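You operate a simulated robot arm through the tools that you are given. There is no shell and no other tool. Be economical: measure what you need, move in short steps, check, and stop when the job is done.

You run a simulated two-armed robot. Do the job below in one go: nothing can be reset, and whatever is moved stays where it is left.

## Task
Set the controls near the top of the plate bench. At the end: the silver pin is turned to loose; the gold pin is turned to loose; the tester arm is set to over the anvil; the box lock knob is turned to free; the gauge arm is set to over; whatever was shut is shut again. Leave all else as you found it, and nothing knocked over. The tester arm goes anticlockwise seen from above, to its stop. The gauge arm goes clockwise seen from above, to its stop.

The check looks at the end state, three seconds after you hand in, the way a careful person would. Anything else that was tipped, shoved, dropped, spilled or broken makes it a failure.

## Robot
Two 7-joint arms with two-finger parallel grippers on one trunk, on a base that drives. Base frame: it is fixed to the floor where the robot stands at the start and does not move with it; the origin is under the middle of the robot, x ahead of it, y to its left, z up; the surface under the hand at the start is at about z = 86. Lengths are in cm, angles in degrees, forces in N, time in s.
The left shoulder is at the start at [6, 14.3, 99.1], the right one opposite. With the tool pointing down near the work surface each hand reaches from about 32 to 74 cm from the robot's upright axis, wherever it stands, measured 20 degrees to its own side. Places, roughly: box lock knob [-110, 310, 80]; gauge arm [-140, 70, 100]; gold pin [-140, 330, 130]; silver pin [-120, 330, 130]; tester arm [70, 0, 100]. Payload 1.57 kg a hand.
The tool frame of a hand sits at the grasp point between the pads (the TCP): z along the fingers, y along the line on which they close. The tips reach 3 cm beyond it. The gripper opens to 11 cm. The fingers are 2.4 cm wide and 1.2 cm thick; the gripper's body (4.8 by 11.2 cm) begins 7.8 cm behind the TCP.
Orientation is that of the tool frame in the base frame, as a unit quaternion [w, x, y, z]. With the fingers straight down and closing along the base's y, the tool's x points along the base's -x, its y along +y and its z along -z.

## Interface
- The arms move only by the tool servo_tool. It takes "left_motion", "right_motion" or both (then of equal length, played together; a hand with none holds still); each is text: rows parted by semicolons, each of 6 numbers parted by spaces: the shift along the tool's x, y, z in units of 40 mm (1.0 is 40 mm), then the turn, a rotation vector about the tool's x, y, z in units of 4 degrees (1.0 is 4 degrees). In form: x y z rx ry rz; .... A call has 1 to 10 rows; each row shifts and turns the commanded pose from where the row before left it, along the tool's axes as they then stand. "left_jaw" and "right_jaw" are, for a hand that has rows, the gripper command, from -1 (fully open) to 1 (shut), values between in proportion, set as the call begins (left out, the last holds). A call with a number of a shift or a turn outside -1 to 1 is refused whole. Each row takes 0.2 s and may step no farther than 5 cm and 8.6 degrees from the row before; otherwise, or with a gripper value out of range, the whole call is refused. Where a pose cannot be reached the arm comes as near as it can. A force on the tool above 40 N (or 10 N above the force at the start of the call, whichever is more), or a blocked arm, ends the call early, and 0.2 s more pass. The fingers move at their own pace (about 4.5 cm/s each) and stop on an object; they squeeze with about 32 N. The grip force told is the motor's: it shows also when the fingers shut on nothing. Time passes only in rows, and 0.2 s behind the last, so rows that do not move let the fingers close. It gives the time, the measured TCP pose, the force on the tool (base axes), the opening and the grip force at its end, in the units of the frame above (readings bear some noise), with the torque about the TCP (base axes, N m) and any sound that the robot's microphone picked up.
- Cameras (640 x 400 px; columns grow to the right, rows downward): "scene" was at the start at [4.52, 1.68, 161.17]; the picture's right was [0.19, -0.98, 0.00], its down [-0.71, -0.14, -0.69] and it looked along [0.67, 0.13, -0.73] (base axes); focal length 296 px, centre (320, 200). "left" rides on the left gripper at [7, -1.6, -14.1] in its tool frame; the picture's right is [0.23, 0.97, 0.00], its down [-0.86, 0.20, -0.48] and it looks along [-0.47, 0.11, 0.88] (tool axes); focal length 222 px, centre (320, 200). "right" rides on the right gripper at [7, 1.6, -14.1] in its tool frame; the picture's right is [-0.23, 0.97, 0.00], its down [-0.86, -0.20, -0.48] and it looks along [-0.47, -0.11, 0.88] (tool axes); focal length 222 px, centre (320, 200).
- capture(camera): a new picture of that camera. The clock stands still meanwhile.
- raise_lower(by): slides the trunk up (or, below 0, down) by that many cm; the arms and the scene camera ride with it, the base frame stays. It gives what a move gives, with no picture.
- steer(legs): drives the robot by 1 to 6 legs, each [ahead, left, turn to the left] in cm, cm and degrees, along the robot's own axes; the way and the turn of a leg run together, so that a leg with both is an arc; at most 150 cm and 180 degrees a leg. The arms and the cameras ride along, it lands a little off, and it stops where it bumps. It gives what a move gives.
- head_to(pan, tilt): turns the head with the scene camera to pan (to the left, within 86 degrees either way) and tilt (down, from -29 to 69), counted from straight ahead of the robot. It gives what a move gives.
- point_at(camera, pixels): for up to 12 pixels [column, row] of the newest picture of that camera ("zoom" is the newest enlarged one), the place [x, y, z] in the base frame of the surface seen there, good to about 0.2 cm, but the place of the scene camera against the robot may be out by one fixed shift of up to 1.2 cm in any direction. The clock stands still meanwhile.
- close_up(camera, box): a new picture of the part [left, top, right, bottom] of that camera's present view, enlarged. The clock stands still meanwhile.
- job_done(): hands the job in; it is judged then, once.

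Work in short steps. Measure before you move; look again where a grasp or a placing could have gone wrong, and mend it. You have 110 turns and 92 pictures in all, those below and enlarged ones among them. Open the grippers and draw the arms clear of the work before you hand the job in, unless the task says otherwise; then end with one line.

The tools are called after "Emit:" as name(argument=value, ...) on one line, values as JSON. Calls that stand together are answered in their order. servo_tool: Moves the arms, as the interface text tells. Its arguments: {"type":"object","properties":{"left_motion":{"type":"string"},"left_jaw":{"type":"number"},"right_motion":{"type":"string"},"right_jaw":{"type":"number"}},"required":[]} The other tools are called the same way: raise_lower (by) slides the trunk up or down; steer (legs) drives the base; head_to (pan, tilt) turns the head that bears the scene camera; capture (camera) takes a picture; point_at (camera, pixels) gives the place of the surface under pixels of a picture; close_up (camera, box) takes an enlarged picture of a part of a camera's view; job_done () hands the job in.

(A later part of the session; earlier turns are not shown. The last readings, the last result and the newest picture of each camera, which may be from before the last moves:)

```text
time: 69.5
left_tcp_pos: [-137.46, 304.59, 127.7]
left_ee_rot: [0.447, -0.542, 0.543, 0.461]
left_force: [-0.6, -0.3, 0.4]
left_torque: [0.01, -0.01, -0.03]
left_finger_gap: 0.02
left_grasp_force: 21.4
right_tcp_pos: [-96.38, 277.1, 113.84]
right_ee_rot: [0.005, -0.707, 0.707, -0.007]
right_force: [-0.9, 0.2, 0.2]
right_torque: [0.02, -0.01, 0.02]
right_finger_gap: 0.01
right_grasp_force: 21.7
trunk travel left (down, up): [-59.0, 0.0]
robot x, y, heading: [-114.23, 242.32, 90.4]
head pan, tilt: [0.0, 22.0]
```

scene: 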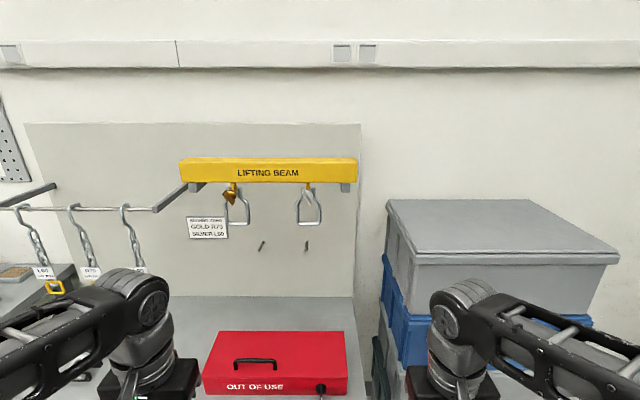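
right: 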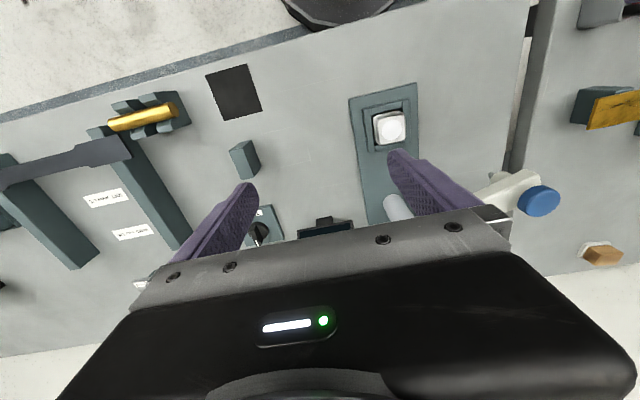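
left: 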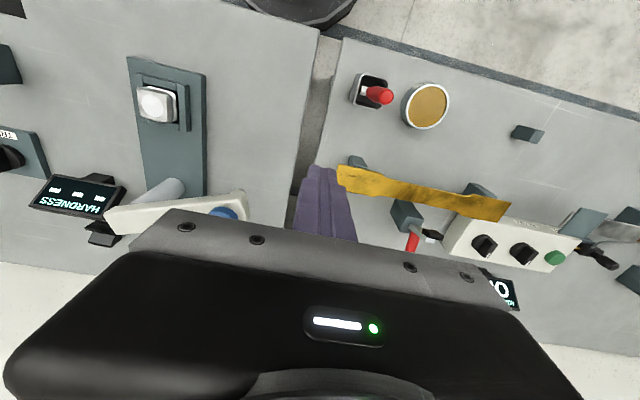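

I finish the last 10° and open the jaw half, then look with the left wrist camera and the scene.

Emit:
servo_tool(left_motion="-0.2 0 0 0 -1 0;-0.2 0 0 0 -1 0;-0.2 0 0 0 -0.5 0;0 0 0 0 0 0", left_jaw=-0.1)

Emit:
capture(camera="left")

Emit:
capture(camera="scene")

```text
time: 70.5
left_tcp_pos: [-137.69, 304.24, 130.16]
left_ee_rot: [0.476, -0.511, 0.513, 0.499]
left_force: [-0.1, -0.3, -0.2]
left_torque: [-0.02, 0.01, -0.03]
left_finger_gap: 6.06
left_grasp_force: 0.2
left hand out of reach, approached as far as the arm can: row 3
right_tcp_pos: [-96.33, 277.15, 113.82]
right_ee_rot: [0.004, -0.706, 0.708, -0.007]
right_force: [-0.1, -0.9, 0.2]
right_torque: [-0.02, 0.01, -0.01]
right_finger_gap: 0.02
right_grasp_force: 20.9
trunk travel left (down, up): [-59.0, 0.0]
robot x, y, heading: [-114.14, 242.67, 90.7]
head pan, tilt: [0.0, 22.0]
```

```text
61 pictures are left
```

left: 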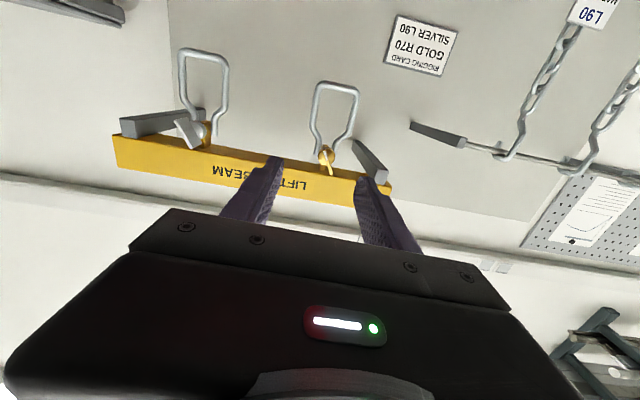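

```text
60 pictures are left
```

scene: 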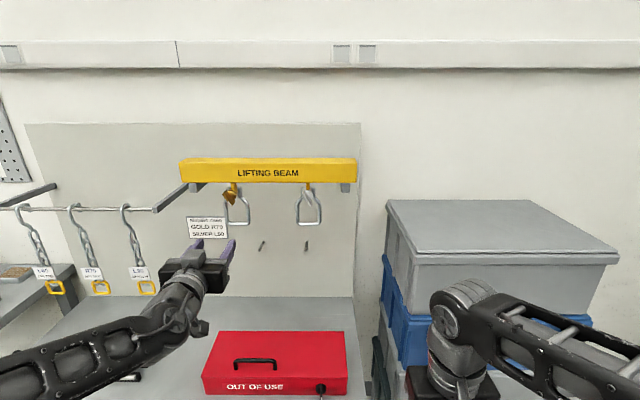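

The wrist camera sees the pins upside down: gold at (327,155), silver at (190,130). I enlarge both for marks.

Emit:
close_up(camera="left", box=[295, 125, 359, 165])

Emit:
close_up(camera="left", box=[160, 105, 224, 145])

Emit:
close_up(camera="scene", box=[215, 170, 263, 200])

Emit:
point_at(camera="zoom", pixels=[[150, 190], [200, 320], [230, 360], [260, 200], [120, 160], [180, 250], [300, 150], [250, 330]])

Emit:
close_up(camera="scene", box=[285, 172, 333, 202])

Emit:
point_at(camera="zoom", pixels=[[250, 180], [280, 180], [310, 190], [320, 250], [335, 300], [345, 320], [300, 260], [270, 220]])

```text
10.00 times, centred on (327, 145) of left
```

zoom: 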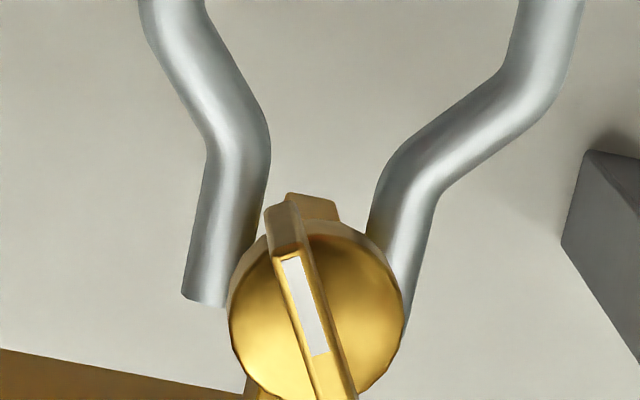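

```text
10.00 times, centred on (192, 125) of left
```

zoom: 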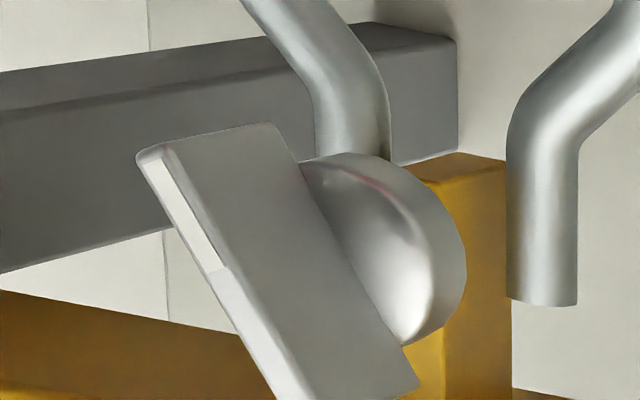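

```text
13.33 times, centred on (239, 185) of scene
```

zoom: 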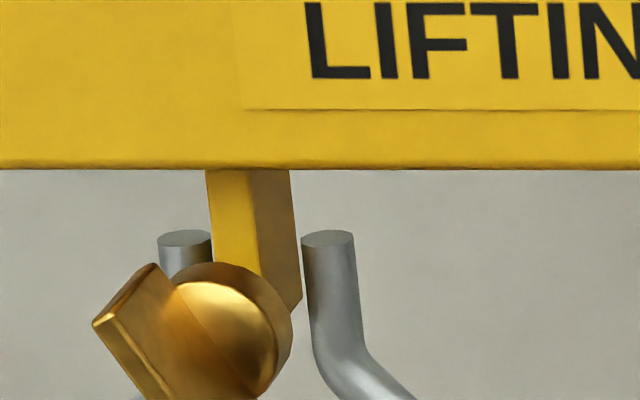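

```text
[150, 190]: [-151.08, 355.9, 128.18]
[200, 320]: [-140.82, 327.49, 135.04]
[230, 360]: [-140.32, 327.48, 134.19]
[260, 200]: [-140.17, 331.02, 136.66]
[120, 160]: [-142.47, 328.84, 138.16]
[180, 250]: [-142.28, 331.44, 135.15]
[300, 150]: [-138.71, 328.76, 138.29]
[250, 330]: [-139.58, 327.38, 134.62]
```

```text
13.33 times, centred on (309, 187) of scene
```

zoom: 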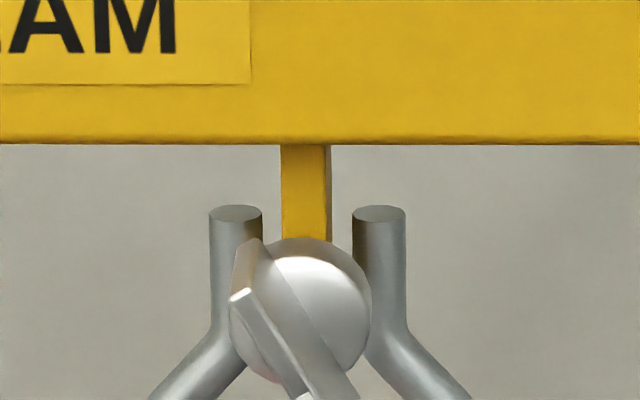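

```text
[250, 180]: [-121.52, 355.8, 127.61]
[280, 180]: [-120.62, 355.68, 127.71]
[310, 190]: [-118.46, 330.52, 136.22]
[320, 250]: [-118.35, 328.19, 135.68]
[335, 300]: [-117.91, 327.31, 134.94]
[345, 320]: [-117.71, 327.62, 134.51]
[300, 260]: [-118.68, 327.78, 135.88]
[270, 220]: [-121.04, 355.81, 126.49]
```

The wings have a white mark at their lower end. I use the wrist camera, which has no fixed shift, to locate the wings precisely.

Emit:
point_at(camera="left", pixels=[[324.2, 152], [327, 159.5], [329, 163.5], [321, 158], [333, 156], [326, 155.5], [175.8, 122], [180.8, 131], [188, 143], [199, 132], [182, 124]])

```text
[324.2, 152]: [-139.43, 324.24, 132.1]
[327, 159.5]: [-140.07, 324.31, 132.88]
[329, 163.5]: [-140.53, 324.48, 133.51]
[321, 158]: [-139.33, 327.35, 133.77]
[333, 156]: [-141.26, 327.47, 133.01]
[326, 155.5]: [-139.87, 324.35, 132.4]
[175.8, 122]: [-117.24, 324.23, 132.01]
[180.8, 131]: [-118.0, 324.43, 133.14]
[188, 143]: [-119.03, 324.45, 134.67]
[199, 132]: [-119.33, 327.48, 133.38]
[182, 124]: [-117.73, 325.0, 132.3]
```

The pin centres are about (-140.3,133.5) for gold and (-118.2,133.5) for silver. The wing fronts are at y=324.3, leaning ~34° off vertical. Before I drive closer I check where the bin stack is relative to the right hand.

Emit:
point_at(camera="scene", pixels=[[395, 235], [420, 262], [600, 262], [415, 340], [410, 375], [300, 390], [360, 360]])

```text
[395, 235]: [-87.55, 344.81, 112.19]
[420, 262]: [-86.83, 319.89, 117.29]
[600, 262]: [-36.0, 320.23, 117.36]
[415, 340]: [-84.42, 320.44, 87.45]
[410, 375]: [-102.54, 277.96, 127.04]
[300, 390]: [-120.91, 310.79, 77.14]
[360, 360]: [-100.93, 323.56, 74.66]
```

Bins start at y≈320, so there is room. I drive 12 cm ahead, then roll the gripper anticlockwise 34° with a small pitch correction.

Emit:
steer(legs=[[12, 0, -0.7]])

Emit:
servo_tool(left_motion="0 0 0 0 -0.3 0;0 0 -0.3 0 -0.4 0;0 0 -0.3 0 0 -1;0 0 0 0 0 -1;0 0 0 0 0 -1;0 0 0 0 0 -1;0 0 0 0 0 -1;0 0 0 0 0 -1;0 0 0 0 0 -1;0 0 0 0 0 -1")

Emit:
capture(camera="left")

```text
time: 71.8
left_tcp_pos: [-137.0, 316.92, 130.2]
left_ee_rot: [0.48, -0.508, 0.516, 0.495]
left_force: [0.0, 0.5, -0.1]
left_torque: [0.01, -0.01, -0.02]
left_finger_gap: 6.06
left_grasp_force: 0.1
right_tcp_pos: [-96.01, 289.17, 113.75]
right_ee_rot: [0.004, -0.702, 0.712, -0.006]
right_force: [0.0, 0.1, -0.3]
right_torque: [-0.05, 0.0, -0.02]
right_finger_gap: 0.0
right_grasp_force: 21.3
trunk travel left (down, up): [-59.0, 0.0]
robot x, y, heading: [-114.33, 254.73, 89.6]
head pan, tilt: [0.0, 22.0]
```

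```text
time: 74.0
left_tcp_pos: [-136.99, 314.57, 130.28]
left_ee_rot: [-0.614, 0.615, -0.349, -0.351]
left_force: [-0.8, -0.8, -0.6]
left_torque: [-0.02, 0.04, 0.02]
left_finger_gap: 6.03
left_grasp_force: 0.1
right_tcp_pos: [-95.86, 289.11, 113.86]
right_ee_rot: [0.005, -0.702, 0.712, -0.007]
right_force: [1.1, 0.2, 0.0]
right_torque: [0.0, 0.05, -0.03]
right_finger_gap: 0.0
right_grasp_force: 21.2
trunk travel left (down, up): [-59.0, 0.0]
robot x, y, heading: [-114.47, 254.74, 89.6]
head pan, tilt: [0.0, 22.0]
```

```text
55 pictures are left
```

left: 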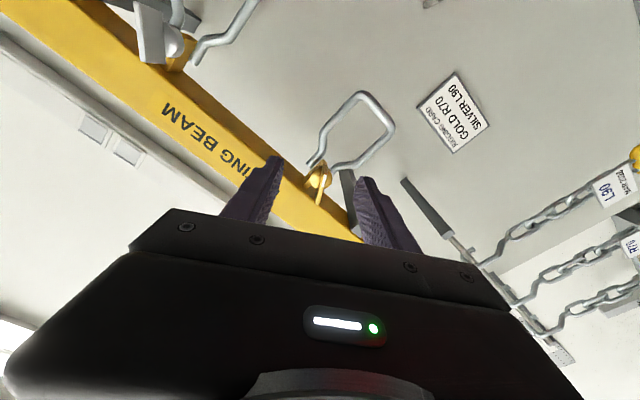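

The tool now points exactly +y with roll ~31°. I add 3°, align laterally with the gold pin, and advance to just in front of the wing.

Emit:
servo_tool(left_motion="0 0 0 0 0 -0.8;-0.57 0.12 0 0 0 0;-0.56 0.12 0 0 0 0;0 0 0.6 0 0 0;0 0 0.5 0 0 0;0 0 0 0 0 0")

Emit:
capture(camera="left")

Emit:
close_up(camera="scene", box=[190, 150, 350, 250])

```text
time: 75.4
left_tcp_pos: [-140.49, 318.88, 133.61]
left_ee_rot: [-0.622, 0.625, -0.331, -0.335]
left_force: [-0.1, -0.4, -0.3]
left_torque: [0.03, 0.01, 0.0]
left_finger_gap: 6.06
left_grasp_force: 0.0
right_tcp_pos: [-96.01, 289.12, 113.85]
right_ee_rot: [0.004, -0.702, 0.712, -0.007]
right_force: [0.2, 0.4, -0.2]
right_torque: [-0.02, 0.02, 0.01]
right_finger_gap: 0.0
right_grasp_force: 21.0
trunk travel left (down, up): [-59.0, 0.0]
robot x, y, heading: [-114.02, 254.48, 89.5]
head pan, tilt: [0.0, 22.0]
```

```text
54 pictures are left
```

left: 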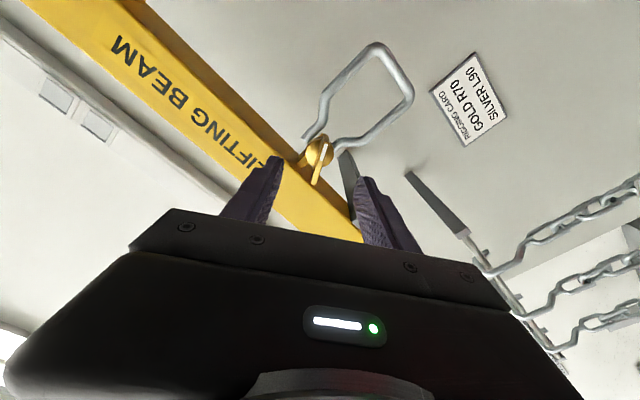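

```text
4.00 times, centred on (270, 200) of scene
```

zoom: 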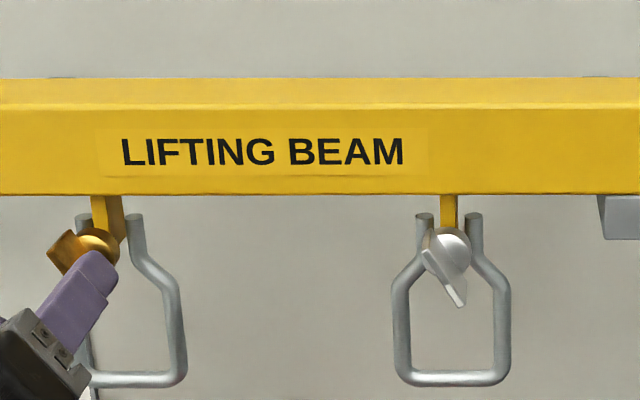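

The wing lies between the fingertips, parallel to them. I advance 5 cm and close gently.

Emit:
servo_tool(left_motion="0 0 0.45 0 0 0;0 0 0.45 0 0 0;0 0 0.3 0 0 0;0 0 0 0 0 0")

Emit:
capture(camera="left")

Emit:
servo_tool(left_motion="0 0 0 0 0 0;0 0 0 0 0 0;0 0 0 0 0 0;0 0 0 0 0 0;0 0 0 0 0 0", left_jaw=1)

Emit:
capture(camera="left")

```text
time: 76.4
left_tcp_pos: [-140.44, 323.61, 133.59]
left_ee_rot: [-0.622, 0.626, -0.33, -0.336]
left_force: [-0.1, -0.3, 0.7]
left_torque: [0.01, -0.02, 0.01]
left_finger_gap: 6.06
left_grasp_force: 0.0
right_tcp_pos: [-95.96, 289.05, 113.91]
right_ee_rot: [0.004, -0.702, 0.712, -0.006]
right_force: [0.6, 0.1, 0.1]
right_torque: [0.0, 0.04, 0.02]
right_finger_gap: 0.0
right_grasp_force: 21.4
trunk travel left (down, up): [-59.0, 0.0]
robot x, y, heading: [-114.49, 254.67, 89.8]
head pan, tilt: [0.0, 22.0]
```

```text
52 pictures are left
```

left: 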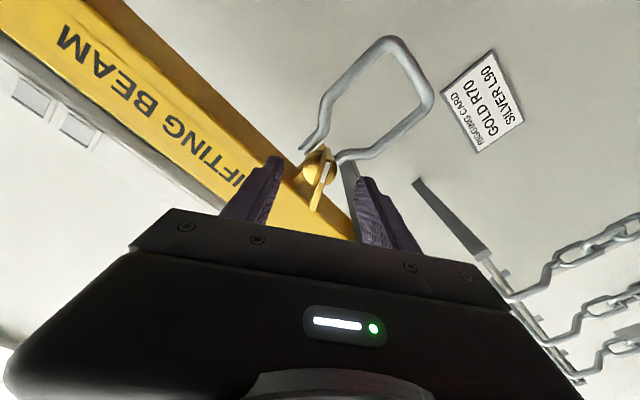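

```text
time: 77.6
left_tcp_pos: [-140.33, 323.63, 133.55]
left_ee_rot: [-0.622, 0.625, -0.331, -0.335]
left_force: [-1.5, 0.1, -0.8]
left_torque: [0.38, -0.02, -0.41]
left_finger_gap: 0.58
left_grasp_force: 25.9
right_tcp_pos: [-95.93, 289.12, 113.88]
right_ee_rot: [0.005, -0.702, 0.712, -0.007]
right_force: [0.7, -0.4, -0.3]
right_torque: [0.01, -0.01, -0.03]
right_finger_gap: 0.0
right_grasp_force: 20.9
trunk travel left (down, up): [-59.0, 0.0]
robot x, y, heading: [-113.98, 255.01, 89.5]
head pan, tilt: [0.0, 22.0]
```

```text
51 pictures are left
```

left: 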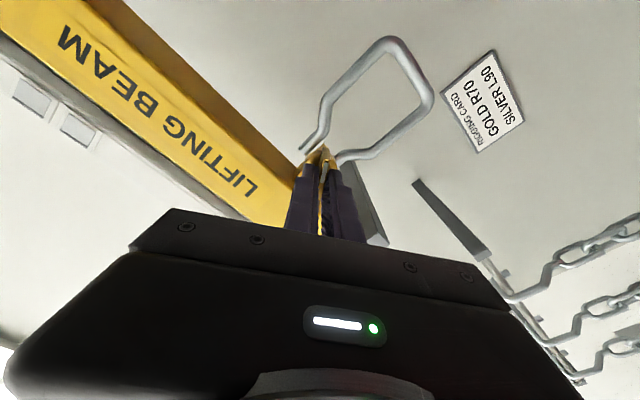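

The wing is gripped (gap 0.58). I try a small 6° anticlockwise turn and watch the torque.

Emit:
servo_tool(left_motion="0 0 0 0 0 -0.75;0 0 0 0 0 -0.75;0 0 0 0 0 0")

```text
time: 78.4
left_tcp_pos: [-140.39, 323.57, 133.61]
left_ee_rot: [-0.639, 0.641, -0.298, -0.303]
left_force: [-1.4, 3.0, 3.9]
left_torque: [0.24, -0.04, -0.57]
left_finger_gap: 0.58
left_grasp_force: 26.0
right_tcp_pos: [-95.93, 289.04, 113.86]
right_ee_rot: [0.005, -0.702, 0.712, -0.007]
right_force: [-0.1, -0.7, 0.9]
right_torque: [-0.01, 0.02, 0.01]
right_finger_gap: 0.01
right_grasp_force: 21.0
trunk travel left (down, up): [-59.0, 0.0]
robot x, y, heading: [-114.73, 254.8, 89.5]
head pan, tilt: [0.0, 22.0]
```

It turns freely anticlockwise. To confirm that it started at the tight end, I test back and slightly past the start.

Emit:
servo_tool(left_motion="0 0 0 0 0 0.75;0 0 0 0 0 0.75;0 0 0 0 0 0.5;0 0 0 0 0 0.5;0 0 0 0 0 0")

```text
time: 79.6
left_tcp_pos: [-140.3, 323.6, 133.76]
left_ee_rot: [-0.61, 0.613, -0.352, -0.357]
left_force: [-2.4, 4.9, 11.0]
left_torque: [0.35, -0.21, -0.52]
left_finger_gap: 0.61
left_grasp_force: 26.0
right_tcp_pos: [-96.0, 289.08, 113.75]
right_ee_rot: [0.005, -0.702, 0.712, -0.007]
right_force: [0.2, -0.1, -0.3]
right_torque: [-0.01, 0.03, -0.03]
right_finger_gap: 0.0
right_grasp_force: 21.5
trunk travel left (down, up): [-59.0, 0.0]
robot x, y, heading: [-114.43, 254.8, 89.6]
head pan, tilt: [0.0, 22.0]
```

The torque rose to -0.21 and the force to 11 N, which suggests a stop at the start. One more small probe clockwise to be sure.

Emit:
servo_tool(left_motion="0 0 0 0 0 0.5;0 0 0 0 0 0.5;0 0 0 0 0 0")

```text
time: 80.4
left_tcp_pos: [-140.46, 323.53, 133.62]
left_ee_rot: [-0.597, 0.601, -0.373, -0.379]
left_force: [-5.8, 7.7, 15.2]
left_torque: [0.27, -0.64, -0.47]
left_finger_gap: 0.73
left_grasp_force: 26.8
right_tcp_pos: [-95.9, 289.06, 113.87]
right_ee_rot: [0.005, -0.702, 0.712, -0.006]
right_force: [0.4, 0.1, -0.2]
right_torque: [-0.01, 0.0, 0.0]
right_finger_gap: 0.0
right_grasp_force: 21.3
trunk travel left (down, up): [-59.0, 0.0]
robot x, y, heading: [-114.29, 254.72, 89.7]
head pan, tilt: [0.0, 22.0]
```

Clear stop clockwise (torque -0.64, fingers being pried). So loose is anticlockwise; I turn that way in steps.

Emit:
servo_tool(left_motion="0 0 0 0 0 -1;0 0 0 0 0 -1;0 0 0 0 0 -1;0 0 0 0 0 -1;0 0 0 0 0 -1;0 0 0 0 0 -1;0 0 0 0 0 -1;0 0 0 0 0 -1;0 0 0 0 0 -1;0 0 0 0 0 -1")

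Emit:
servo_tool(left_motion="0 0 0 0 0 -1;0 0 0 0 0 -1;0 0 0 0 0 -1;0 0 0 0 0 -1;0 0 0 0 0 0")

Emit:
capture(camera="scene")

```text
time: 82.6
left_tcp_pos: [-140.37, 323.58, 133.51]
left_ee_rot: [-0.691, 0.691, -0.146, -0.15]
left_force: [-6.2, 7.0, 11.2]
left_torque: [0.37, -0.02, -0.56]
left_finger_gap: 0.61
left_grasp_force: 26.3
right_tcp_pos: [-96.01, 289.09, 113.89]
right_ee_rot: [0.004, -0.702, 0.712, -0.007]
right_force: [-0.5, 0.5, 0.4]
right_torque: [-0.01, -0.01, -0.01]
right_finger_gap: 0.03
right_grasp_force: 21.1
trunk travel left (down, up): [-59.0, 0.0]
robot x, y, heading: [-114.37, 254.35, 89.6]
head pan, tilt: [0.0, 22.0]
```

```text
time: 83.8
left_tcp_pos: [-140.49, 323.58, 133.42]
left_ee_rot: [-0.705, 0.706, -0.048, -0.052]
left_force: [-5.2, 8.2, 12.8]
left_torque: [0.27, -0.04, -0.23]
left_finger_gap: 0.59
left_grasp_force: 26.1
right_tcp_pos: [-95.9, 289.18, 113.82]
right_ee_rot: [0.005, -0.702, 0.712, -0.008]
right_force: [0.1, -0.4, 0.5]
right_torque: [-0.03, -0.02, -0.01]
right_finger_gap: 0.0
right_grasp_force: 21.2
trunk travel left (down, up): [-59.0, 0.0]
robot x, y, heading: [-114.44, 254.74, 89.6]
head pan, tilt: [0.0, 22.0]
```

```text
50 pictures are left
```

scene: 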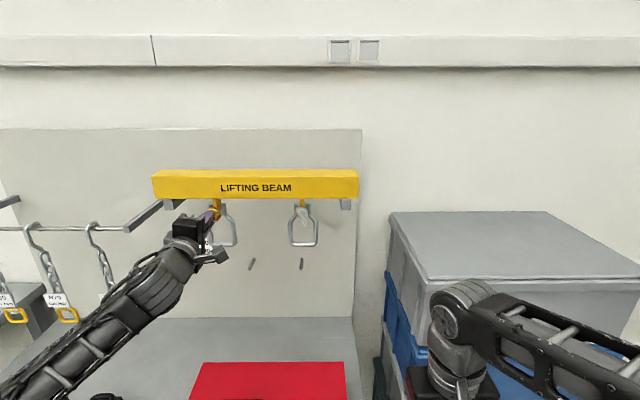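

It has turned 48° freely (torque still ~0). I continue until the stop.

Emit:
servo_tool(left_motion="0 0 0 0 0 -1;0 0 0 0 0 -1;0 0 0 0 0 -1;0 0 0 0 0 -1;0 0 0 0 0 -1;0 0 0 0 0 0")

Emit:
servo_tool(left_motion="0 0 0 0 0 -1;0 0 0 0 0 -1;0 0 0 0 0 0")

```text
time: 85.2
left_tcp_pos: [-140.48, 323.61, 133.55]
left_ee_rot: [-0.703, 0.703, 0.075, 0.072]
left_force: [-5.6, 4.8, 10.8]
left_torque: [0.05, -0.02, 0.05]
left_finger_gap: 0.58
left_grasp_force: 25.2
right_tcp_pos: [-95.96, 289.16, 113.87]
right_ee_rot: [0.005, -0.702, 0.712, -0.007]
right_force: [-0.7, 0.6, 0.4]
right_torque: [0.0, 0.0, -0.03]
right_finger_gap: 0.02
right_grasp_force: 21.6
trunk travel left (down, up): [-59.0, 0.0]
robot x, y, heading: [-114.53, 254.69, 89.7]
head pan, tilt: [0.0, 22.0]
```

```text
time: 86.0
left_tcp_pos: [-140.43, 323.62, 133.52]
left_ee_rot: [-0.696, 0.697, 0.124, 0.12]
left_force: [-3.9, 1.0, 5.4]
left_torque: [-0.02, -0.02, -0.06]
left_finger_gap: 0.6
left_grasp_force: 25.8
right_tcp_pos: [-96.03, 288.97, 113.75]
right_ee_rot: [0.005, -0.702, 0.712, -0.006]
right_force: [0.2, 0.5, -0.4]
right_torque: [0.0, -0.01, -0.01]
right_finger_gap: 0.0
right_grasp_force: 21.2
trunk travel left (down, up): [-59.0, 0.0]
robot x, y, heading: [-114.17, 254.53, 89.8]
head pan, tilt: [0.0, 22.0]
```

About 76° turned, with no stop yet. Continuing in small steps.

Emit:
servo_tool(left_motion="0 0 0 0 0 -1;0 0 0 0 0 -1;0 0 0 0 0 -1;0 0 0 0 0 -1;0 0 0 0 0 0")

Emit:
close_up(camera="scene", box=[160, 160, 352, 280])

```text
time: 87.2
left_tcp_pos: [-140.42, 323.46, 133.37]
left_ee_rot: [0.673, -0.672, -0.221, -0.216]
left_force: [-3.8, -0.7, -0.3]
left_torque: [-0.57, -0.02, 0.24]
left_finger_gap: 0.59
left_grasp_force: 25.7
right_tcp_pos: [-96.02, 289.09, 113.83]
right_ee_rot: [0.004, -0.703, 0.712, -0.007]
right_force: [0.4, -0.2, -0.1]
right_torque: [0.03, 0.0, 0.0]
right_finger_gap: 0.02
right_grasp_force: 21.7
trunk travel left (down, up): [-59.0, 0.0]
robot x, y, heading: [-114.43, 254.47, 89.9]
head pan, tilt: [0.0, 22.0]
```

```text
3.33 times, centred on (256, 220) of scene
```

zoom: 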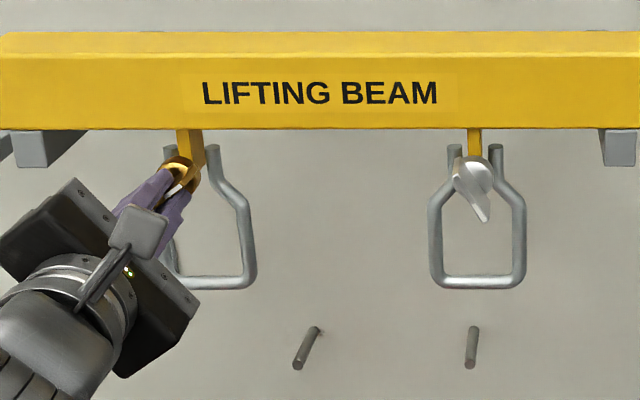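

About 92° now and still free. I continue in small steps.

Emit:
servo_tool(left_motion="0 0 0 0 0 -1;0 0 0 0 0 -1;0 0 0 0 0 -1;0 0 0 0 0 0")

Emit:
servo_tool(left_motion="0 0 0 0 0 -1;0 0 0 0 0 -1;0 0 0 0 0 -1;0 0 0 0 0 0")

```text
time: 87.8
left_tcp_pos: [-140.23, 323.84, 133.72]
left_ee_rot: [-0.65, 0.666, 0.26, 0.259]
left_force: [3.0, -8.4, -5.3]
left_torque: [-0.12, -0.05, 1.0]
left_finger_gap: 0.61
left_grasp_force: 25.7
left hand out of reach, approached as far as the arm can: row 2, 3
right_tcp_pos: [-95.84, 288.94, 113.84]
right_ee_rot: [0.005, -0.702, 0.712, -0.006]
right_force: [0.2, 0.4, 0.8]
right_torque: [0.01, -0.02, 0.01]
right_finger_gap: 0.02
right_grasp_force: 21.6
trunk travel left (down, up): [-59.0, 0.0]
robot x, y, heading: [-114.19, 254.74, 89.3]
head pan, tilt: [0.0, 22.0]
stopped in row 3 (left hand): the force on the tool passed its limit at 50 N (the readings are from after the stop); the commanded pose is now the measured one
```

```text
time: 88.2
left_tcp_pos: [-140.07, 324.39, 133.94]
left_ee_rot: [-0.632, 0.668, 0.275, 0.28]
left_force: [6.4, -9.4, -2.8]
left_torque: [-0.13, 0.02, 1.08]
left_finger_gap: 0.74
left_grasp_force: 26.6
left hand out of reach, approached as far as the arm can: row 1, 2
right_tcp_pos: [-95.88, 288.91, 113.98]
right_ee_rot: [0.004, -0.703, 0.712, -0.006]
right_force: [-0.2, -0.5, 0.4]
right_torque: [0.01, -0.03, 0.0]
right_finger_gap: 0.0
right_grasp_force: 21.1
trunk travel left (down, up): [-59.0, 0.0]
robot x, y, heading: [-113.95, 254.81, 89.8]
head pan, tilt: [0.0, 22.0]
stopped in row 2 (left hand): the force on the tool passed its limit at 62 N (the readings are from after the stop); the commanded pose is now the measured one
```

That was the arm's own limit, not the pin (torque about the pin axis ~0). I release, back off and look at the pin.

Emit:
servo_tool(left_motion="0 0 0 0 0 0;0 0 0 0 0 0;0 0 0 0 0 0;0 0 0 0 0 0", left_jaw=-0.1)

Emit:
servo_tool(left_motion="0 0 -0.5 0 0 0;0 0 -0.5 0 0 0;0 0 -0.5 0 0 1;0 0 -0.3 0 0 1;0 0 0 0 0 1;0 0 0 0 0 1;0 0 0 0 0 1;0 0 0 0 0 1;0 0 0 0 0 1;0 0 0 0 0 1")

Emit:
close_up(camera="scene", box=[170, 165, 266, 225])

```text
time: 89.2
left_tcp_pos: [-140.19, 324.5, 133.86]
left_ee_rot: [-0.632, 0.668, 0.276, 0.28]
left_force: [-0.1, -0.6, -0.3]
left_torque: [0.01, -0.02, 0.0]
left_finger_gap: 6.06
left_grasp_force: 0.0
right_tcp_pos: [-95.89, 288.96, 113.84]
right_ee_rot: [0.005, -0.702, 0.712, -0.007]
right_force: [-0.9, 0.5, -0.3]
right_torque: [-0.02, 0.02, -0.04]
right_finger_gap: 0.02
right_grasp_force: 21.7
trunk travel left (down, up): [-59.0, 0.0]
robot x, y, heading: [-114.27, 254.33, 89.3]
head pan, tilt: [0.0, 22.0]
```

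```text
time: 91.4
left_tcp_pos: [-140.97, 317.78, 135.11]
left_ee_rot: [-0.685, 0.718, 0.08, 0.095]
left_force: [-0.9, -0.4, -0.2]
left_torque: [-0.02, 0.0, -0.01]
left_finger_gap: 6.06
left_grasp_force: 0.0
left hand out of reach, approached as far as the arm can: row 1, 2
right_tcp_pos: [-95.91, 288.98, 113.93]
right_ee_rot: [0.004, -0.701, 0.713, -0.007]
right_force: [-0.2, 0.2, -0.2]
right_torque: [0.0, -0.01, 0.01]
right_finger_gap: 0.0
right_grasp_force: 21.5
trunk travel left (down, up): [-59.0, 0.0]
robot x, y, heading: [-114.08, 254.7, 89.7]
head pan, tilt: [0.0, 22.0]
```

```text
6.67 times, centred on (218, 195) of scene
```

zoom: 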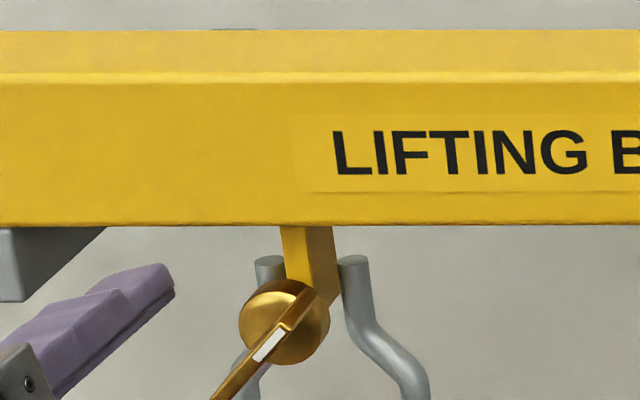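

The pin is now ~104° from its start (mark pointing up-right), with no stop felt. I roll the hand back clockwise ~145° to regrip the wing from the other way round.

Emit:
servo_tool(left_motion="0 0 -0.3 0 0 1;0 0 0 0 0 1;0 0 0 0 0 1;0 0 0 0 0 1;0 0 0 0 0 1;0 0 0 0 0 1;0 0 0 0 0 1;0 0 0 0 0 1;0 0 0 0 0 1;0 0 0 0 0 1")

Emit:
servo_tool(left_motion="0 0 0 0 0 1;0 0 0 0 0 1;0 0 0 0 0 1;0 0 0 0 0 1;0 0 0 0 0 1;0 0 0 0 0 1;0 0 0 0 0 1;0 0 0 0 0 1;0 0 0 0 0 1;0 0 0 0 0 1")

Emit:
servo_tool(left_motion="0 0 0 0 0 1;0 0 0 0 0 1;0 0 0 0 0 1;0 0 0 0 0 1;0 0 0 0 0 1;0 0 0 0 0 1;0 0 0 0 0 1;0 0 0 0 0 1;0 0 0 0 0 1;0 0 0 0 0 1")

Emit:
servo_tool(left_motion="0 0 0 0 0 1;0 0 0 0 0 1;0 0 0 0 0 1;0 0 0 0 0 1;0 0 0 0 0 1;0 0 0 0 0 1;0 0 0 0 0 0")

```text
time: 93.6
left_tcp_pos: [-141.07, 316.37, 134.94]
left_ee_rot: [-0.676, 0.702, -0.17, -0.146]
left_force: [-0.1, -0.3, 0.0]
left_torque: [-0.04, 0.0, -0.01]
left_finger_gap: 6.06
left_grasp_force: 0.0
right_tcp_pos: [-95.87, 288.95, 113.75]
right_ee_rot: [0.004, -0.702, 0.713, -0.007]
right_force: [0.0, -0.4, 0.1]
right_torque: [-0.02, 0.02, 0.0]
right_finger_gap: 0.0
right_grasp_force: 21.1
trunk travel left (down, up): [-59.0, 0.0]
robot x, y, heading: [-114.22, 254.44, 89.3]
head pan, tilt: [0.0, 22.0]
```

```text
time: 95.8
left_tcp_pos: [-141.12, 316.55, 134.95]
left_ee_rot: [-0.585, 0.602, -0.4, -0.369]
left_force: [0.4, 0.2, -1.1]
left_torque: [-0.03, 0.02, -0.01]
left_finger_gap: 6.04
left_grasp_force: 0.0
right_tcp_pos: [-95.83, 288.96, 113.88]
right_ee_rot: [0.004, -0.701, 0.713, -0.007]
right_force: [-0.1, -0.3, -0.2]
right_torque: [0.01, -0.01, 0.01]
right_finger_gap: 0.01
right_grasp_force: 21.3
trunk travel left (down, up): [-59.0, 0.0]
robot x, y, heading: [-114.22, 254.76, 90.0]
head pan, tilt: [0.0, 22.0]
```

```text
time: 98.0
left_tcp_pos: [-141.15, 316.47, 134.95]
left_ee_rot: [0.423, -0.429, 0.581, 0.547]
left_force: [0.3, 0.0, 0.5]
left_torque: [0.02, 0.04, 0.0]
left_finger_gap: 6.04
left_grasp_force: 0.1
right_tcp_pos: [-95.77, 288.92, 113.73]
right_ee_rot: [0.005, -0.702, 0.712, -0.006]
right_force: [0.0, 0.0, -0.8]
right_torque: [0.0, -0.01, -0.02]
right_finger_gap: 0.0
right_grasp_force: 21.7
trunk travel left (down, up): [-59.0, 0.0]
robot x, y, heading: [-114.81, 254.89, 89.5]
head pan, tilt: [0.0, 22.0]
```

```text
time: 99.6
left_tcp_pos: [-141.0, 316.36, 135.03]
left_ee_rot: [0.302, -0.299, 0.657, 0.623]
left_force: [-0.3, 0.1, 0.2]
left_torque: [0.05, 0.02, -0.02]
left_finger_gap: 6.04
left_grasp_force: 0.0
right_tcp_pos: [-95.85, 288.97, 113.94]
right_ee_rot: [0.004, -0.701, 0.713, -0.007]
right_force: [0.3, -0.1, 0.7]
right_torque: [-0.01, -0.01, 0.01]
right_finger_gap: 0.0
right_grasp_force: 21.5
trunk travel left (down, up): [-59.0, 0.0]
robot x, y, heading: [-114.1, 254.74, 89.6]
head pan, tilt: [0.0, 22.0]
```

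Roll is ~-40° now. I correct the slight tilt, centre on the gold pin, and look through the wrist camera.

Emit:
servo_tool(left_motion="0 0 0 -0.65 -0.25 0.5;0.18 -0.37 0 0 0 0;0 0 0.5 0 0 0;0 0 0 0 0 0")

Emit:
capture(camera="left")

```text
time: 100.6
left_tcp_pos: [-140.34, 318.28, 133.42]
left_ee_rot: [0.289, -0.289, 0.645, 0.645]
left_force: [0.6, -0.1, 0.1]
left_torque: [0.0, 0.0, 0.01]
left_finger_gap: 6.05
left_grasp_force: 0.1
right_tcp_pos: [-95.83, 288.94, 113.74]
right_ee_rot: [0.005, -0.701, 0.713, -0.006]
right_force: [0.7, -0.2, -0.4]
right_torque: [0.01, 0.01, 0.0]
right_finger_gap: 0.0
right_grasp_force: 21.0
trunk travel left (down, up): [-59.0, 0.0]
robot x, y, heading: [-114.03, 254.56, 89.5]
head pan, tilt: [0.0, 22.0]
```

```text
47 pictures are left
```

left: 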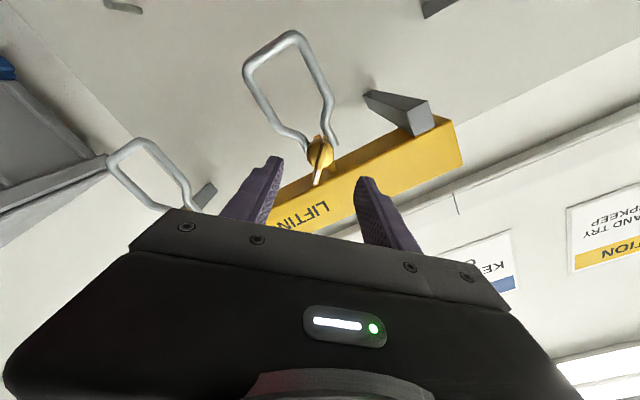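

The wing (319,160) is between the fingers. I advance, close, and read.

Emit:
servo_tool(left_motion="0 0 0.45 0 0 -0.8;0 0 0.45 0 0 0;0 0 0.43 0 0 0;0 0 0 0 0 0")

Emit:
servo_tool(left_motion="0 0 0 0 0 0;0 0 0 0 0 0;0 0 0 0 0 0;0 0 0 0 0 0;0 0 0 0 0 0", left_jaw=1)

Emit:
servo_tool(left_motion="0 0 0 0 0 -1;0 0 0 0 0 -1;0 0 0 0 0 -1;0 0 0 0 0 0")

```text
time: 101.6
left_tcp_pos: [-140.38, 323.66, 133.44]
left_ee_rot: [0.307, -0.306, 0.638, 0.637]
left_force: [0.3, -0.9, 0.6]
left_torque: [0.03, 0.01, -0.01]
left_finger_gap: 6.05
left_grasp_force: 0.0
right_tcp_pos: [-95.83, 288.84, 113.83]
right_ee_rot: [0.004, -0.701, 0.713, -0.005]
right_force: [0.4, 1.2, -0.2]
right_torque: [0.04, 0.01, 0.01]
right_finger_gap: 0.0
right_grasp_force: 21.8
trunk travel left (down, up): [-59.0, 0.0]
robot x, y, heading: [-114.2, 254.32, 89.4]
head pan, tilt: [0.0, 22.0]
```

```text
time: 102.8
left_tcp_pos: [-140.54, 323.81, 133.39]
left_ee_rot: [0.307, -0.306, 0.637, 0.637]
left_force: [-1.3, 1.9, 2.9]
left_torque: [-0.06, 0.02, 0.23]
left_finger_gap: 0.57
left_grasp_force: 25.8
right_tcp_pos: [-95.87, 289.05, 113.87]
right_ee_rot: [0.004, -0.701, 0.713, -0.007]
right_force: [-0.1, -0.2, 1.1]
right_torque: [0.02, -0.01, -0.01]
right_finger_gap: 0.01
right_grasp_force: 21.1
trunk travel left (down, up): [-59.0, 0.0]
robot x, y, heading: [-114.45, 254.52, 89.5]
head pan, tilt: [0.0, 22.0]
```

```text
time: 103.8
left_tcp_pos: [-140.53, 323.7, 133.3]
left_ee_rot: [0.373, -0.371, 0.603, 0.6]
left_force: [-0.5, 0.2, -3.5]
left_torque: [0.38, -0.03, 0.21]
left_finger_gap: 0.61
left_grasp_force: 25.7
right_tcp_pos: [-95.91, 289.02, 113.87]
right_ee_rot: [0.004, -0.701, 0.713, -0.007]
right_force: [0.3, 0.6, -0.2]
right_torque: [-0.01, -0.01, 0.0]
right_finger_gap: 0.01
right_grasp_force: 21.4
trunk travel left (down, up): [-59.0, 0.0]
robot x, y, heading: [-114.09, 254.58, 89.6]
head pan, tilt: [0.0, 22.0]
```

Still turning freely (~118° total). I continue.

Emit:
servo_tool(left_motion="0 0 0 0 0 -1;0 0 0 0 0 -1;0 0 0 0 0 -1;0 0 0 0 0 -1;0 0 0 0 0 -1;0 0 0 0 0 -1;0 0 0 0 0 0")

Emit:
servo_tool(left_motion="0 0 0 0 0 -1;0 0 0 0 0 -1;0 0 0 0 0 -1;0 0 0 0 0 -1;0 0 0 0 0 -1;0 0 0 0 0 -1;0 0 0 0 0 0")

Emit:
servo_tool(left_motion="0 0 0 0 0 -1;0 0 0 0 0 -1;0 0 0 0 0 -1;0 0 0 0 0 -1;0 0 0 0 0 -1;0 0 0 0 0 0")

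```text
time: 105.4
left_tcp_pos: [-140.38, 323.69, 133.34]
left_ee_rot: [0.488, -0.49, 0.511, 0.51]
left_force: [4.1, -9.3, -19.3]
left_torque: [-0.28, 0.03, 0.19]
left_finger_gap: 0.57
left_grasp_force: 25.8
right_tcp_pos: [-95.9, 288.96, 113.89]
right_ee_rot: [0.004, -0.701, 0.713, -0.007]
right_force: [0.2, -0.1, -0.3]
right_torque: [0.02, 0.02, 0.03]
right_finger_gap: 0.02
right_grasp_force: 21.2
trunk travel left (down, up): [-59.0, 0.0]
robot x, y, heading: [-114.24, 254.53, 89.4]
head pan, tilt: [0.0, 22.0]
```

```text
time: 107.0
left_tcp_pos: [-140.36, 323.77, 133.51]
left_ee_rot: [0.585, -0.583, 0.399, 0.398]
left_force: [2.5, 3.3, -4.6]
left_torque: [0.15, 1.15, 0.05]
left_finger_gap: 1.47
left_grasp_force: 31.2
right_tcp_pos: [-95.88, 289.06, 113.81]
right_ee_rot: [0.004, -0.702, 0.713, -0.008]
right_force: [-0.3, -0.1, 0.7]
right_torque: [0.0, 0.0, 0.0]
right_finger_gap: 0.01
right_grasp_force: 21.0
trunk travel left (down, up): [-59.0, 0.0]
robot x, y, heading: [-114.33, 254.57, 89.7]
head pan, tilt: [0.0, 22.0]
```

```text
time: 108.4
left_tcp_pos: [-140.29, 323.71, 133.43]
left_ee_rot: [-0.643, 0.645, -0.291, -0.291]
left_force: [-0.1, 1.1, -1.1]
left_torque: [0.53, 2.69, 0.09]
left_finger_gap: 2.63
left_grasp_force: 37.4
right_tcp_pos: [-95.89, 288.88, 113.87]
right_ee_rot: [0.004, -0.702, 0.713, -0.007]
right_force: [0.2, 0.4, -0.8]
right_torque: [0.01, 0.01, -0.03]
right_finger_gap: 0.0
right_grasp_force: 20.9
trunk travel left (down, up): [-59.0, 0.0]
robot x, y, heading: [-114.4, 254.49, 89.6]
head pan, tilt: [0.0, 22.0]
```

The anticlockwise stop is reached: torque 2.7 and the fingers are pried open. I open the jaw in place, back off and verify.

Emit:
servo_tool(left_motion="0 0 0 0 0 0.5;0 0 0 0 0 0;0 0 0 0 0 0;0 0 0 0 0 0", left_jaw=-0.1)

Emit:
servo_tool(left_motion="0 0 -0.5 0 0 0;0 0 -0.5 0 0 0;0 0 -0.5 0 0 0;0 0 0 0 0 0")

Emit:
close_up(camera="scene", box=[160, 165, 320, 265])

Emit:
capture(camera="left")

```text
time: 109.4
left_tcp_pos: [-140.31, 323.77, 133.56]
left_ee_rot: [0.64, -0.64, 0.302, 0.3]
left_force: [0.3, -0.2, 0.0]
left_torque: [-0.03, 0.0, -0.05]
left_finger_gap: 6.04
left_grasp_force: 0.1
right_tcp_pos: [-95.87, 288.98, 113.8]
right_ee_rot: [0.004, -0.702, 0.712, -0.007]
right_force: [0.2, 0.4, -0.3]
right_torque: [0.01, 0.0, 0.02]
right_finger_gap: 0.0
right_grasp_force: 21.2
trunk travel left (down, up): [-59.0, 0.0]
robot x, y, heading: [-114.26, 254.68, 89.5]
head pan, tilt: [0.0, 22.0]
```

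```text
time: 110.4
left_tcp_pos: [-140.5, 317.84, 133.51]
left_ee_rot: [-0.639, 0.64, -0.302, -0.302]
left_force: [-0.5, 0.6, 0.3]
left_torque: [0.02, -0.01, -0.02]
left_finger_gap: 6.05
left_grasp_force: 0.1
right_tcp_pos: [-95.75, 288.97, 113.8]
right_ee_rot: [0.004, -0.702, 0.713, -0.008]
right_force: [0.3, 0.4, 0.0]
right_torque: [-0.04, 0.01, 0.03]
right_finger_gap: 0.0
right_grasp_force: 20.9
trunk travel left (down, up): [-59.0, 0.0]
robot x, y, heading: [-114.25, 254.72, 89.7]
head pan, tilt: [0.0, 22.0]
```

```text
4.00 times, centred on (240, 215) of scene
```

zoom: 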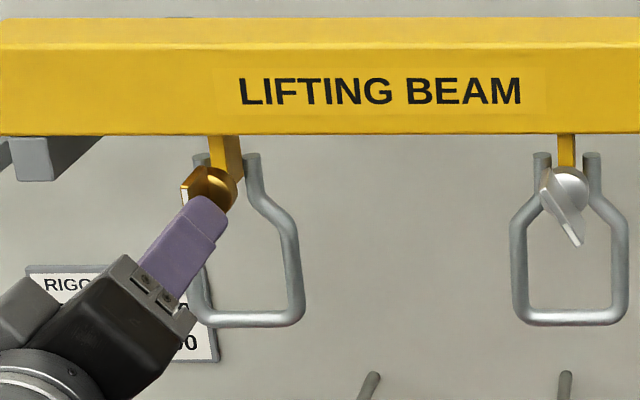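

```text
45 pictures are left
```

left: 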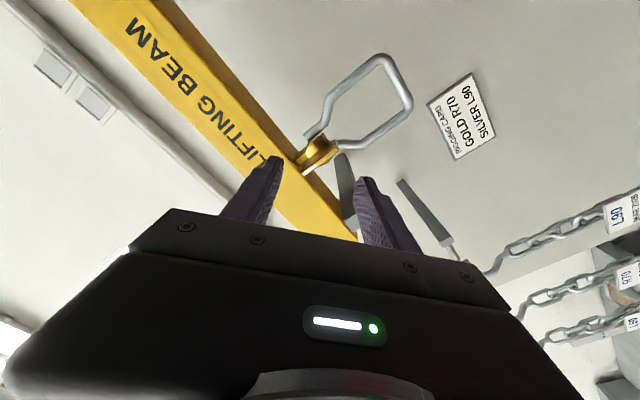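

Gold is at its stop, with the mark pointing up. For silver I shift the robot 22 cm to the right so the same arm posture applies, and correct the roll to 34°.

Emit:
servo_tool(left_motion="0 0 -0.6 0 0 0.7;0 0 -0.5 0 0 0.7;0 0 0 0 0 0")

Emit:
steer(legs=[[0, -22, 0.4]])

Emit:
capture(camera="left")

```text
time: 111.2
left_tcp_pos: [-140.46, 313.42, 133.52]
left_ee_rot: [-0.623, 0.624, -0.334, -0.333]
left_force: [0.6, 0.4, 0.2]
left_torque: [-0.02, -0.02, -0.03]
left_finger_gap: 6.05
left_grasp_force: 0.0
right_tcp_pos: [-95.86, 288.81, 113.81]
right_ee_rot: [0.005, -0.702, 0.713, -0.007]
right_force: [0.6, 0.6, 0.3]
right_torque: [-0.02, 0.03, 0.01]
right_finger_gap: 0.0
right_grasp_force: 21.3
trunk travel left (down, up): [-59.0, 0.0]
robot x, y, heading: [-114.11, 254.52, 89.4]
head pan, tilt: [0.0, 22.0]
```

```text
time: 112.9
left_tcp_pos: [-119.36, 313.05, 133.57]
left_ee_rot: [-0.622, 0.625, -0.33, -0.335]
left_force: [1.0, 0.2, -0.1]
left_torque: [-0.05, 0.01, 0.02]
left_finger_gap: 6.04
left_grasp_force: 0.0
right_tcp_pos: [-74.41, 289.0, 113.84]
right_ee_rot: [0.003, -0.705, 0.709, -0.006]
right_force: [0.9, 0.7, 0.6]
right_torque: [0.03, 0.0, -0.02]
right_finger_gap: 0.01
right_grasp_force: 21.1
trunk travel left (down, up): [-59.0, 0.0]
robot x, y, heading: [-93.08, 254.51, 90.2]
head pan, tilt: [0.0, 22.0]
```

```text
44 pictures are left
```

left: 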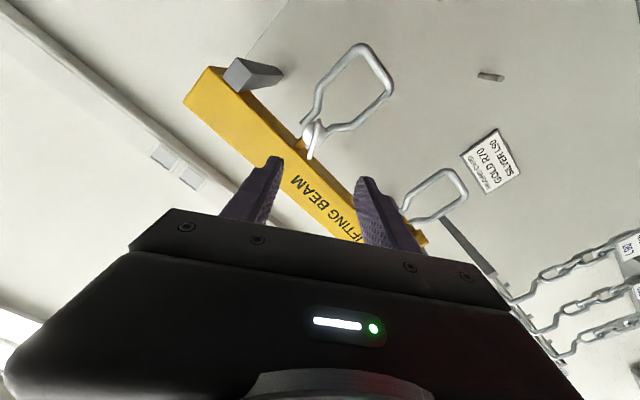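

I centre on silver at (-118.2,133.5), advance in front and check the picture.

Emit:
servo_tool(left_motion="0.18 -0.23 0 0 0 0;0 0 0.7 0 0 0;0 0 0.65 0 0 0;0 0 0 0 0 0")

Emit:
capture(camera="left")

Emit:
point_at(camera="left", pixels=[[319, 150], [314, 170], [316, 160], [312, 178]])

```text
time: 113.9
left_tcp_pos: [-118.11, 318.46, 133.39]
left_ee_rot: [-0.622, 0.626, -0.33, -0.335]
left_force: [0.8, 0.1, -0.1]
left_torque: [0.02, -0.01, 0.03]
left_finger_gap: 6.04
left_grasp_force: 0.1
right_tcp_pos: [-74.56, 289.03, 113.84]
right_ee_rot: [0.005, -0.705, 0.71, -0.007]
right_force: [-0.8, 0.1, 0.3]
right_torque: [0.0, 0.03, 0.03]
right_finger_gap: 0.0
right_grasp_force: 21.1
trunk travel left (down, up): [-59.0, 0.0]
robot x, y, heading: [-92.57, 254.57, 90.0]
head pan, tilt: [0.0, 22.0]
```

```text
43 pictures are left
```

left: 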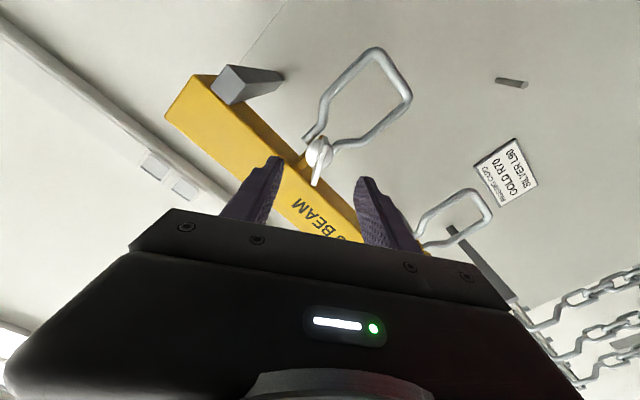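

```text
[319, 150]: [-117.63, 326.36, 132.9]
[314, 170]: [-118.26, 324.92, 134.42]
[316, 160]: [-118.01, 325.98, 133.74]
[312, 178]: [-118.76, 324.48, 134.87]
```

Aligned like gold was. I advance, close, then probe 8° clockwise and watch the torque.

Emit:
servo_tool(left_motion="0 0 0.45 0 0 0;0 0 0.45 0 0 0;0 0 0.4 0 0 0;0 0 0 0 0 0")

Emit:
servo_tool(left_motion="0 0 0 0 0 0;0 0 0 0 0 0;0 0 0 0 0 0;0 0 0 0 0 0;0 0 0 0 0 0", left_jaw=1)

Emit:
servo_tool(left_motion="0 0 0 0 0 1;0 0 0 0 0 1;0 0 0 0 0 0")

```text
time: 114.9
left_tcp_pos: [-118.33, 323.58, 133.41]
left_ee_rot: [-0.622, 0.626, -0.329, -0.335]
left_force: [-0.6, 0.0, -0.5]
left_torque: [0.0, 0.01, 0.0]
left_finger_gap: 6.04
left_grasp_force: 0.1
right_tcp_pos: [-74.7, 289.13, 113.82]
right_ee_rot: [0.005, -0.706, 0.708, -0.006]
right_force: [0.0, 0.3, 0.0]
right_torque: [0.0, 0.0, -0.03]
right_finger_gap: 0.03
right_grasp_force: 21.8
trunk travel left (down, up): [-59.0, 0.0]
robot x, y, heading: [-92.97, 254.89, 90.1]
head pan, tilt: [0.0, 22.0]
```

```text
time: 116.1
left_tcp_pos: [-118.3, 323.75, 133.43]
left_ee_rot: [-0.622, 0.625, -0.331, -0.336]
left_force: [-0.9, -0.1, -0.1]
left_torque: [0.49, -0.04, -0.45]
left_finger_gap: 0.58
left_grasp_force: 26.0
right_tcp_pos: [-74.6, 289.07, 113.86]
right_ee_rot: [0.004, -0.705, 0.709, -0.006]
right_force: [0.1, -0.8, 0.2]
right_torque: [0.01, 0.02, 0.03]
right_finger_gap: 0.01
right_grasp_force: 21.4
trunk travel left (down, up): [-59.0, 0.0]
robot x, y, heading: [-92.68, 254.62, 89.8]
head pan, tilt: [0.0, 22.0]
```

```text
time: 116.9
left_tcp_pos: [-118.24, 323.66, 133.37]
left_ee_rot: [-0.597, 0.602, -0.373, -0.377]
left_force: [0.8, -1.5, -3.0]
left_torque: [0.16, -0.66, -0.67]
left_finger_gap: 0.72
left_grasp_force: 26.4
right_tcp_pos: [-74.7, 289.07, 113.84]
right_ee_rot: [0.005, -0.705, 0.709, -0.006]
right_force: [0.2, 0.2, 0.3]
right_torque: [0.02, -0.03, -0.03]
right_finger_gap: 0.0
right_grasp_force: 21.0
trunk travel left (down, up): [-59.0, 0.0]
robot x, y, heading: [-92.54, 254.24, 89.9]
head pan, tilt: [0.0, 22.0]
```

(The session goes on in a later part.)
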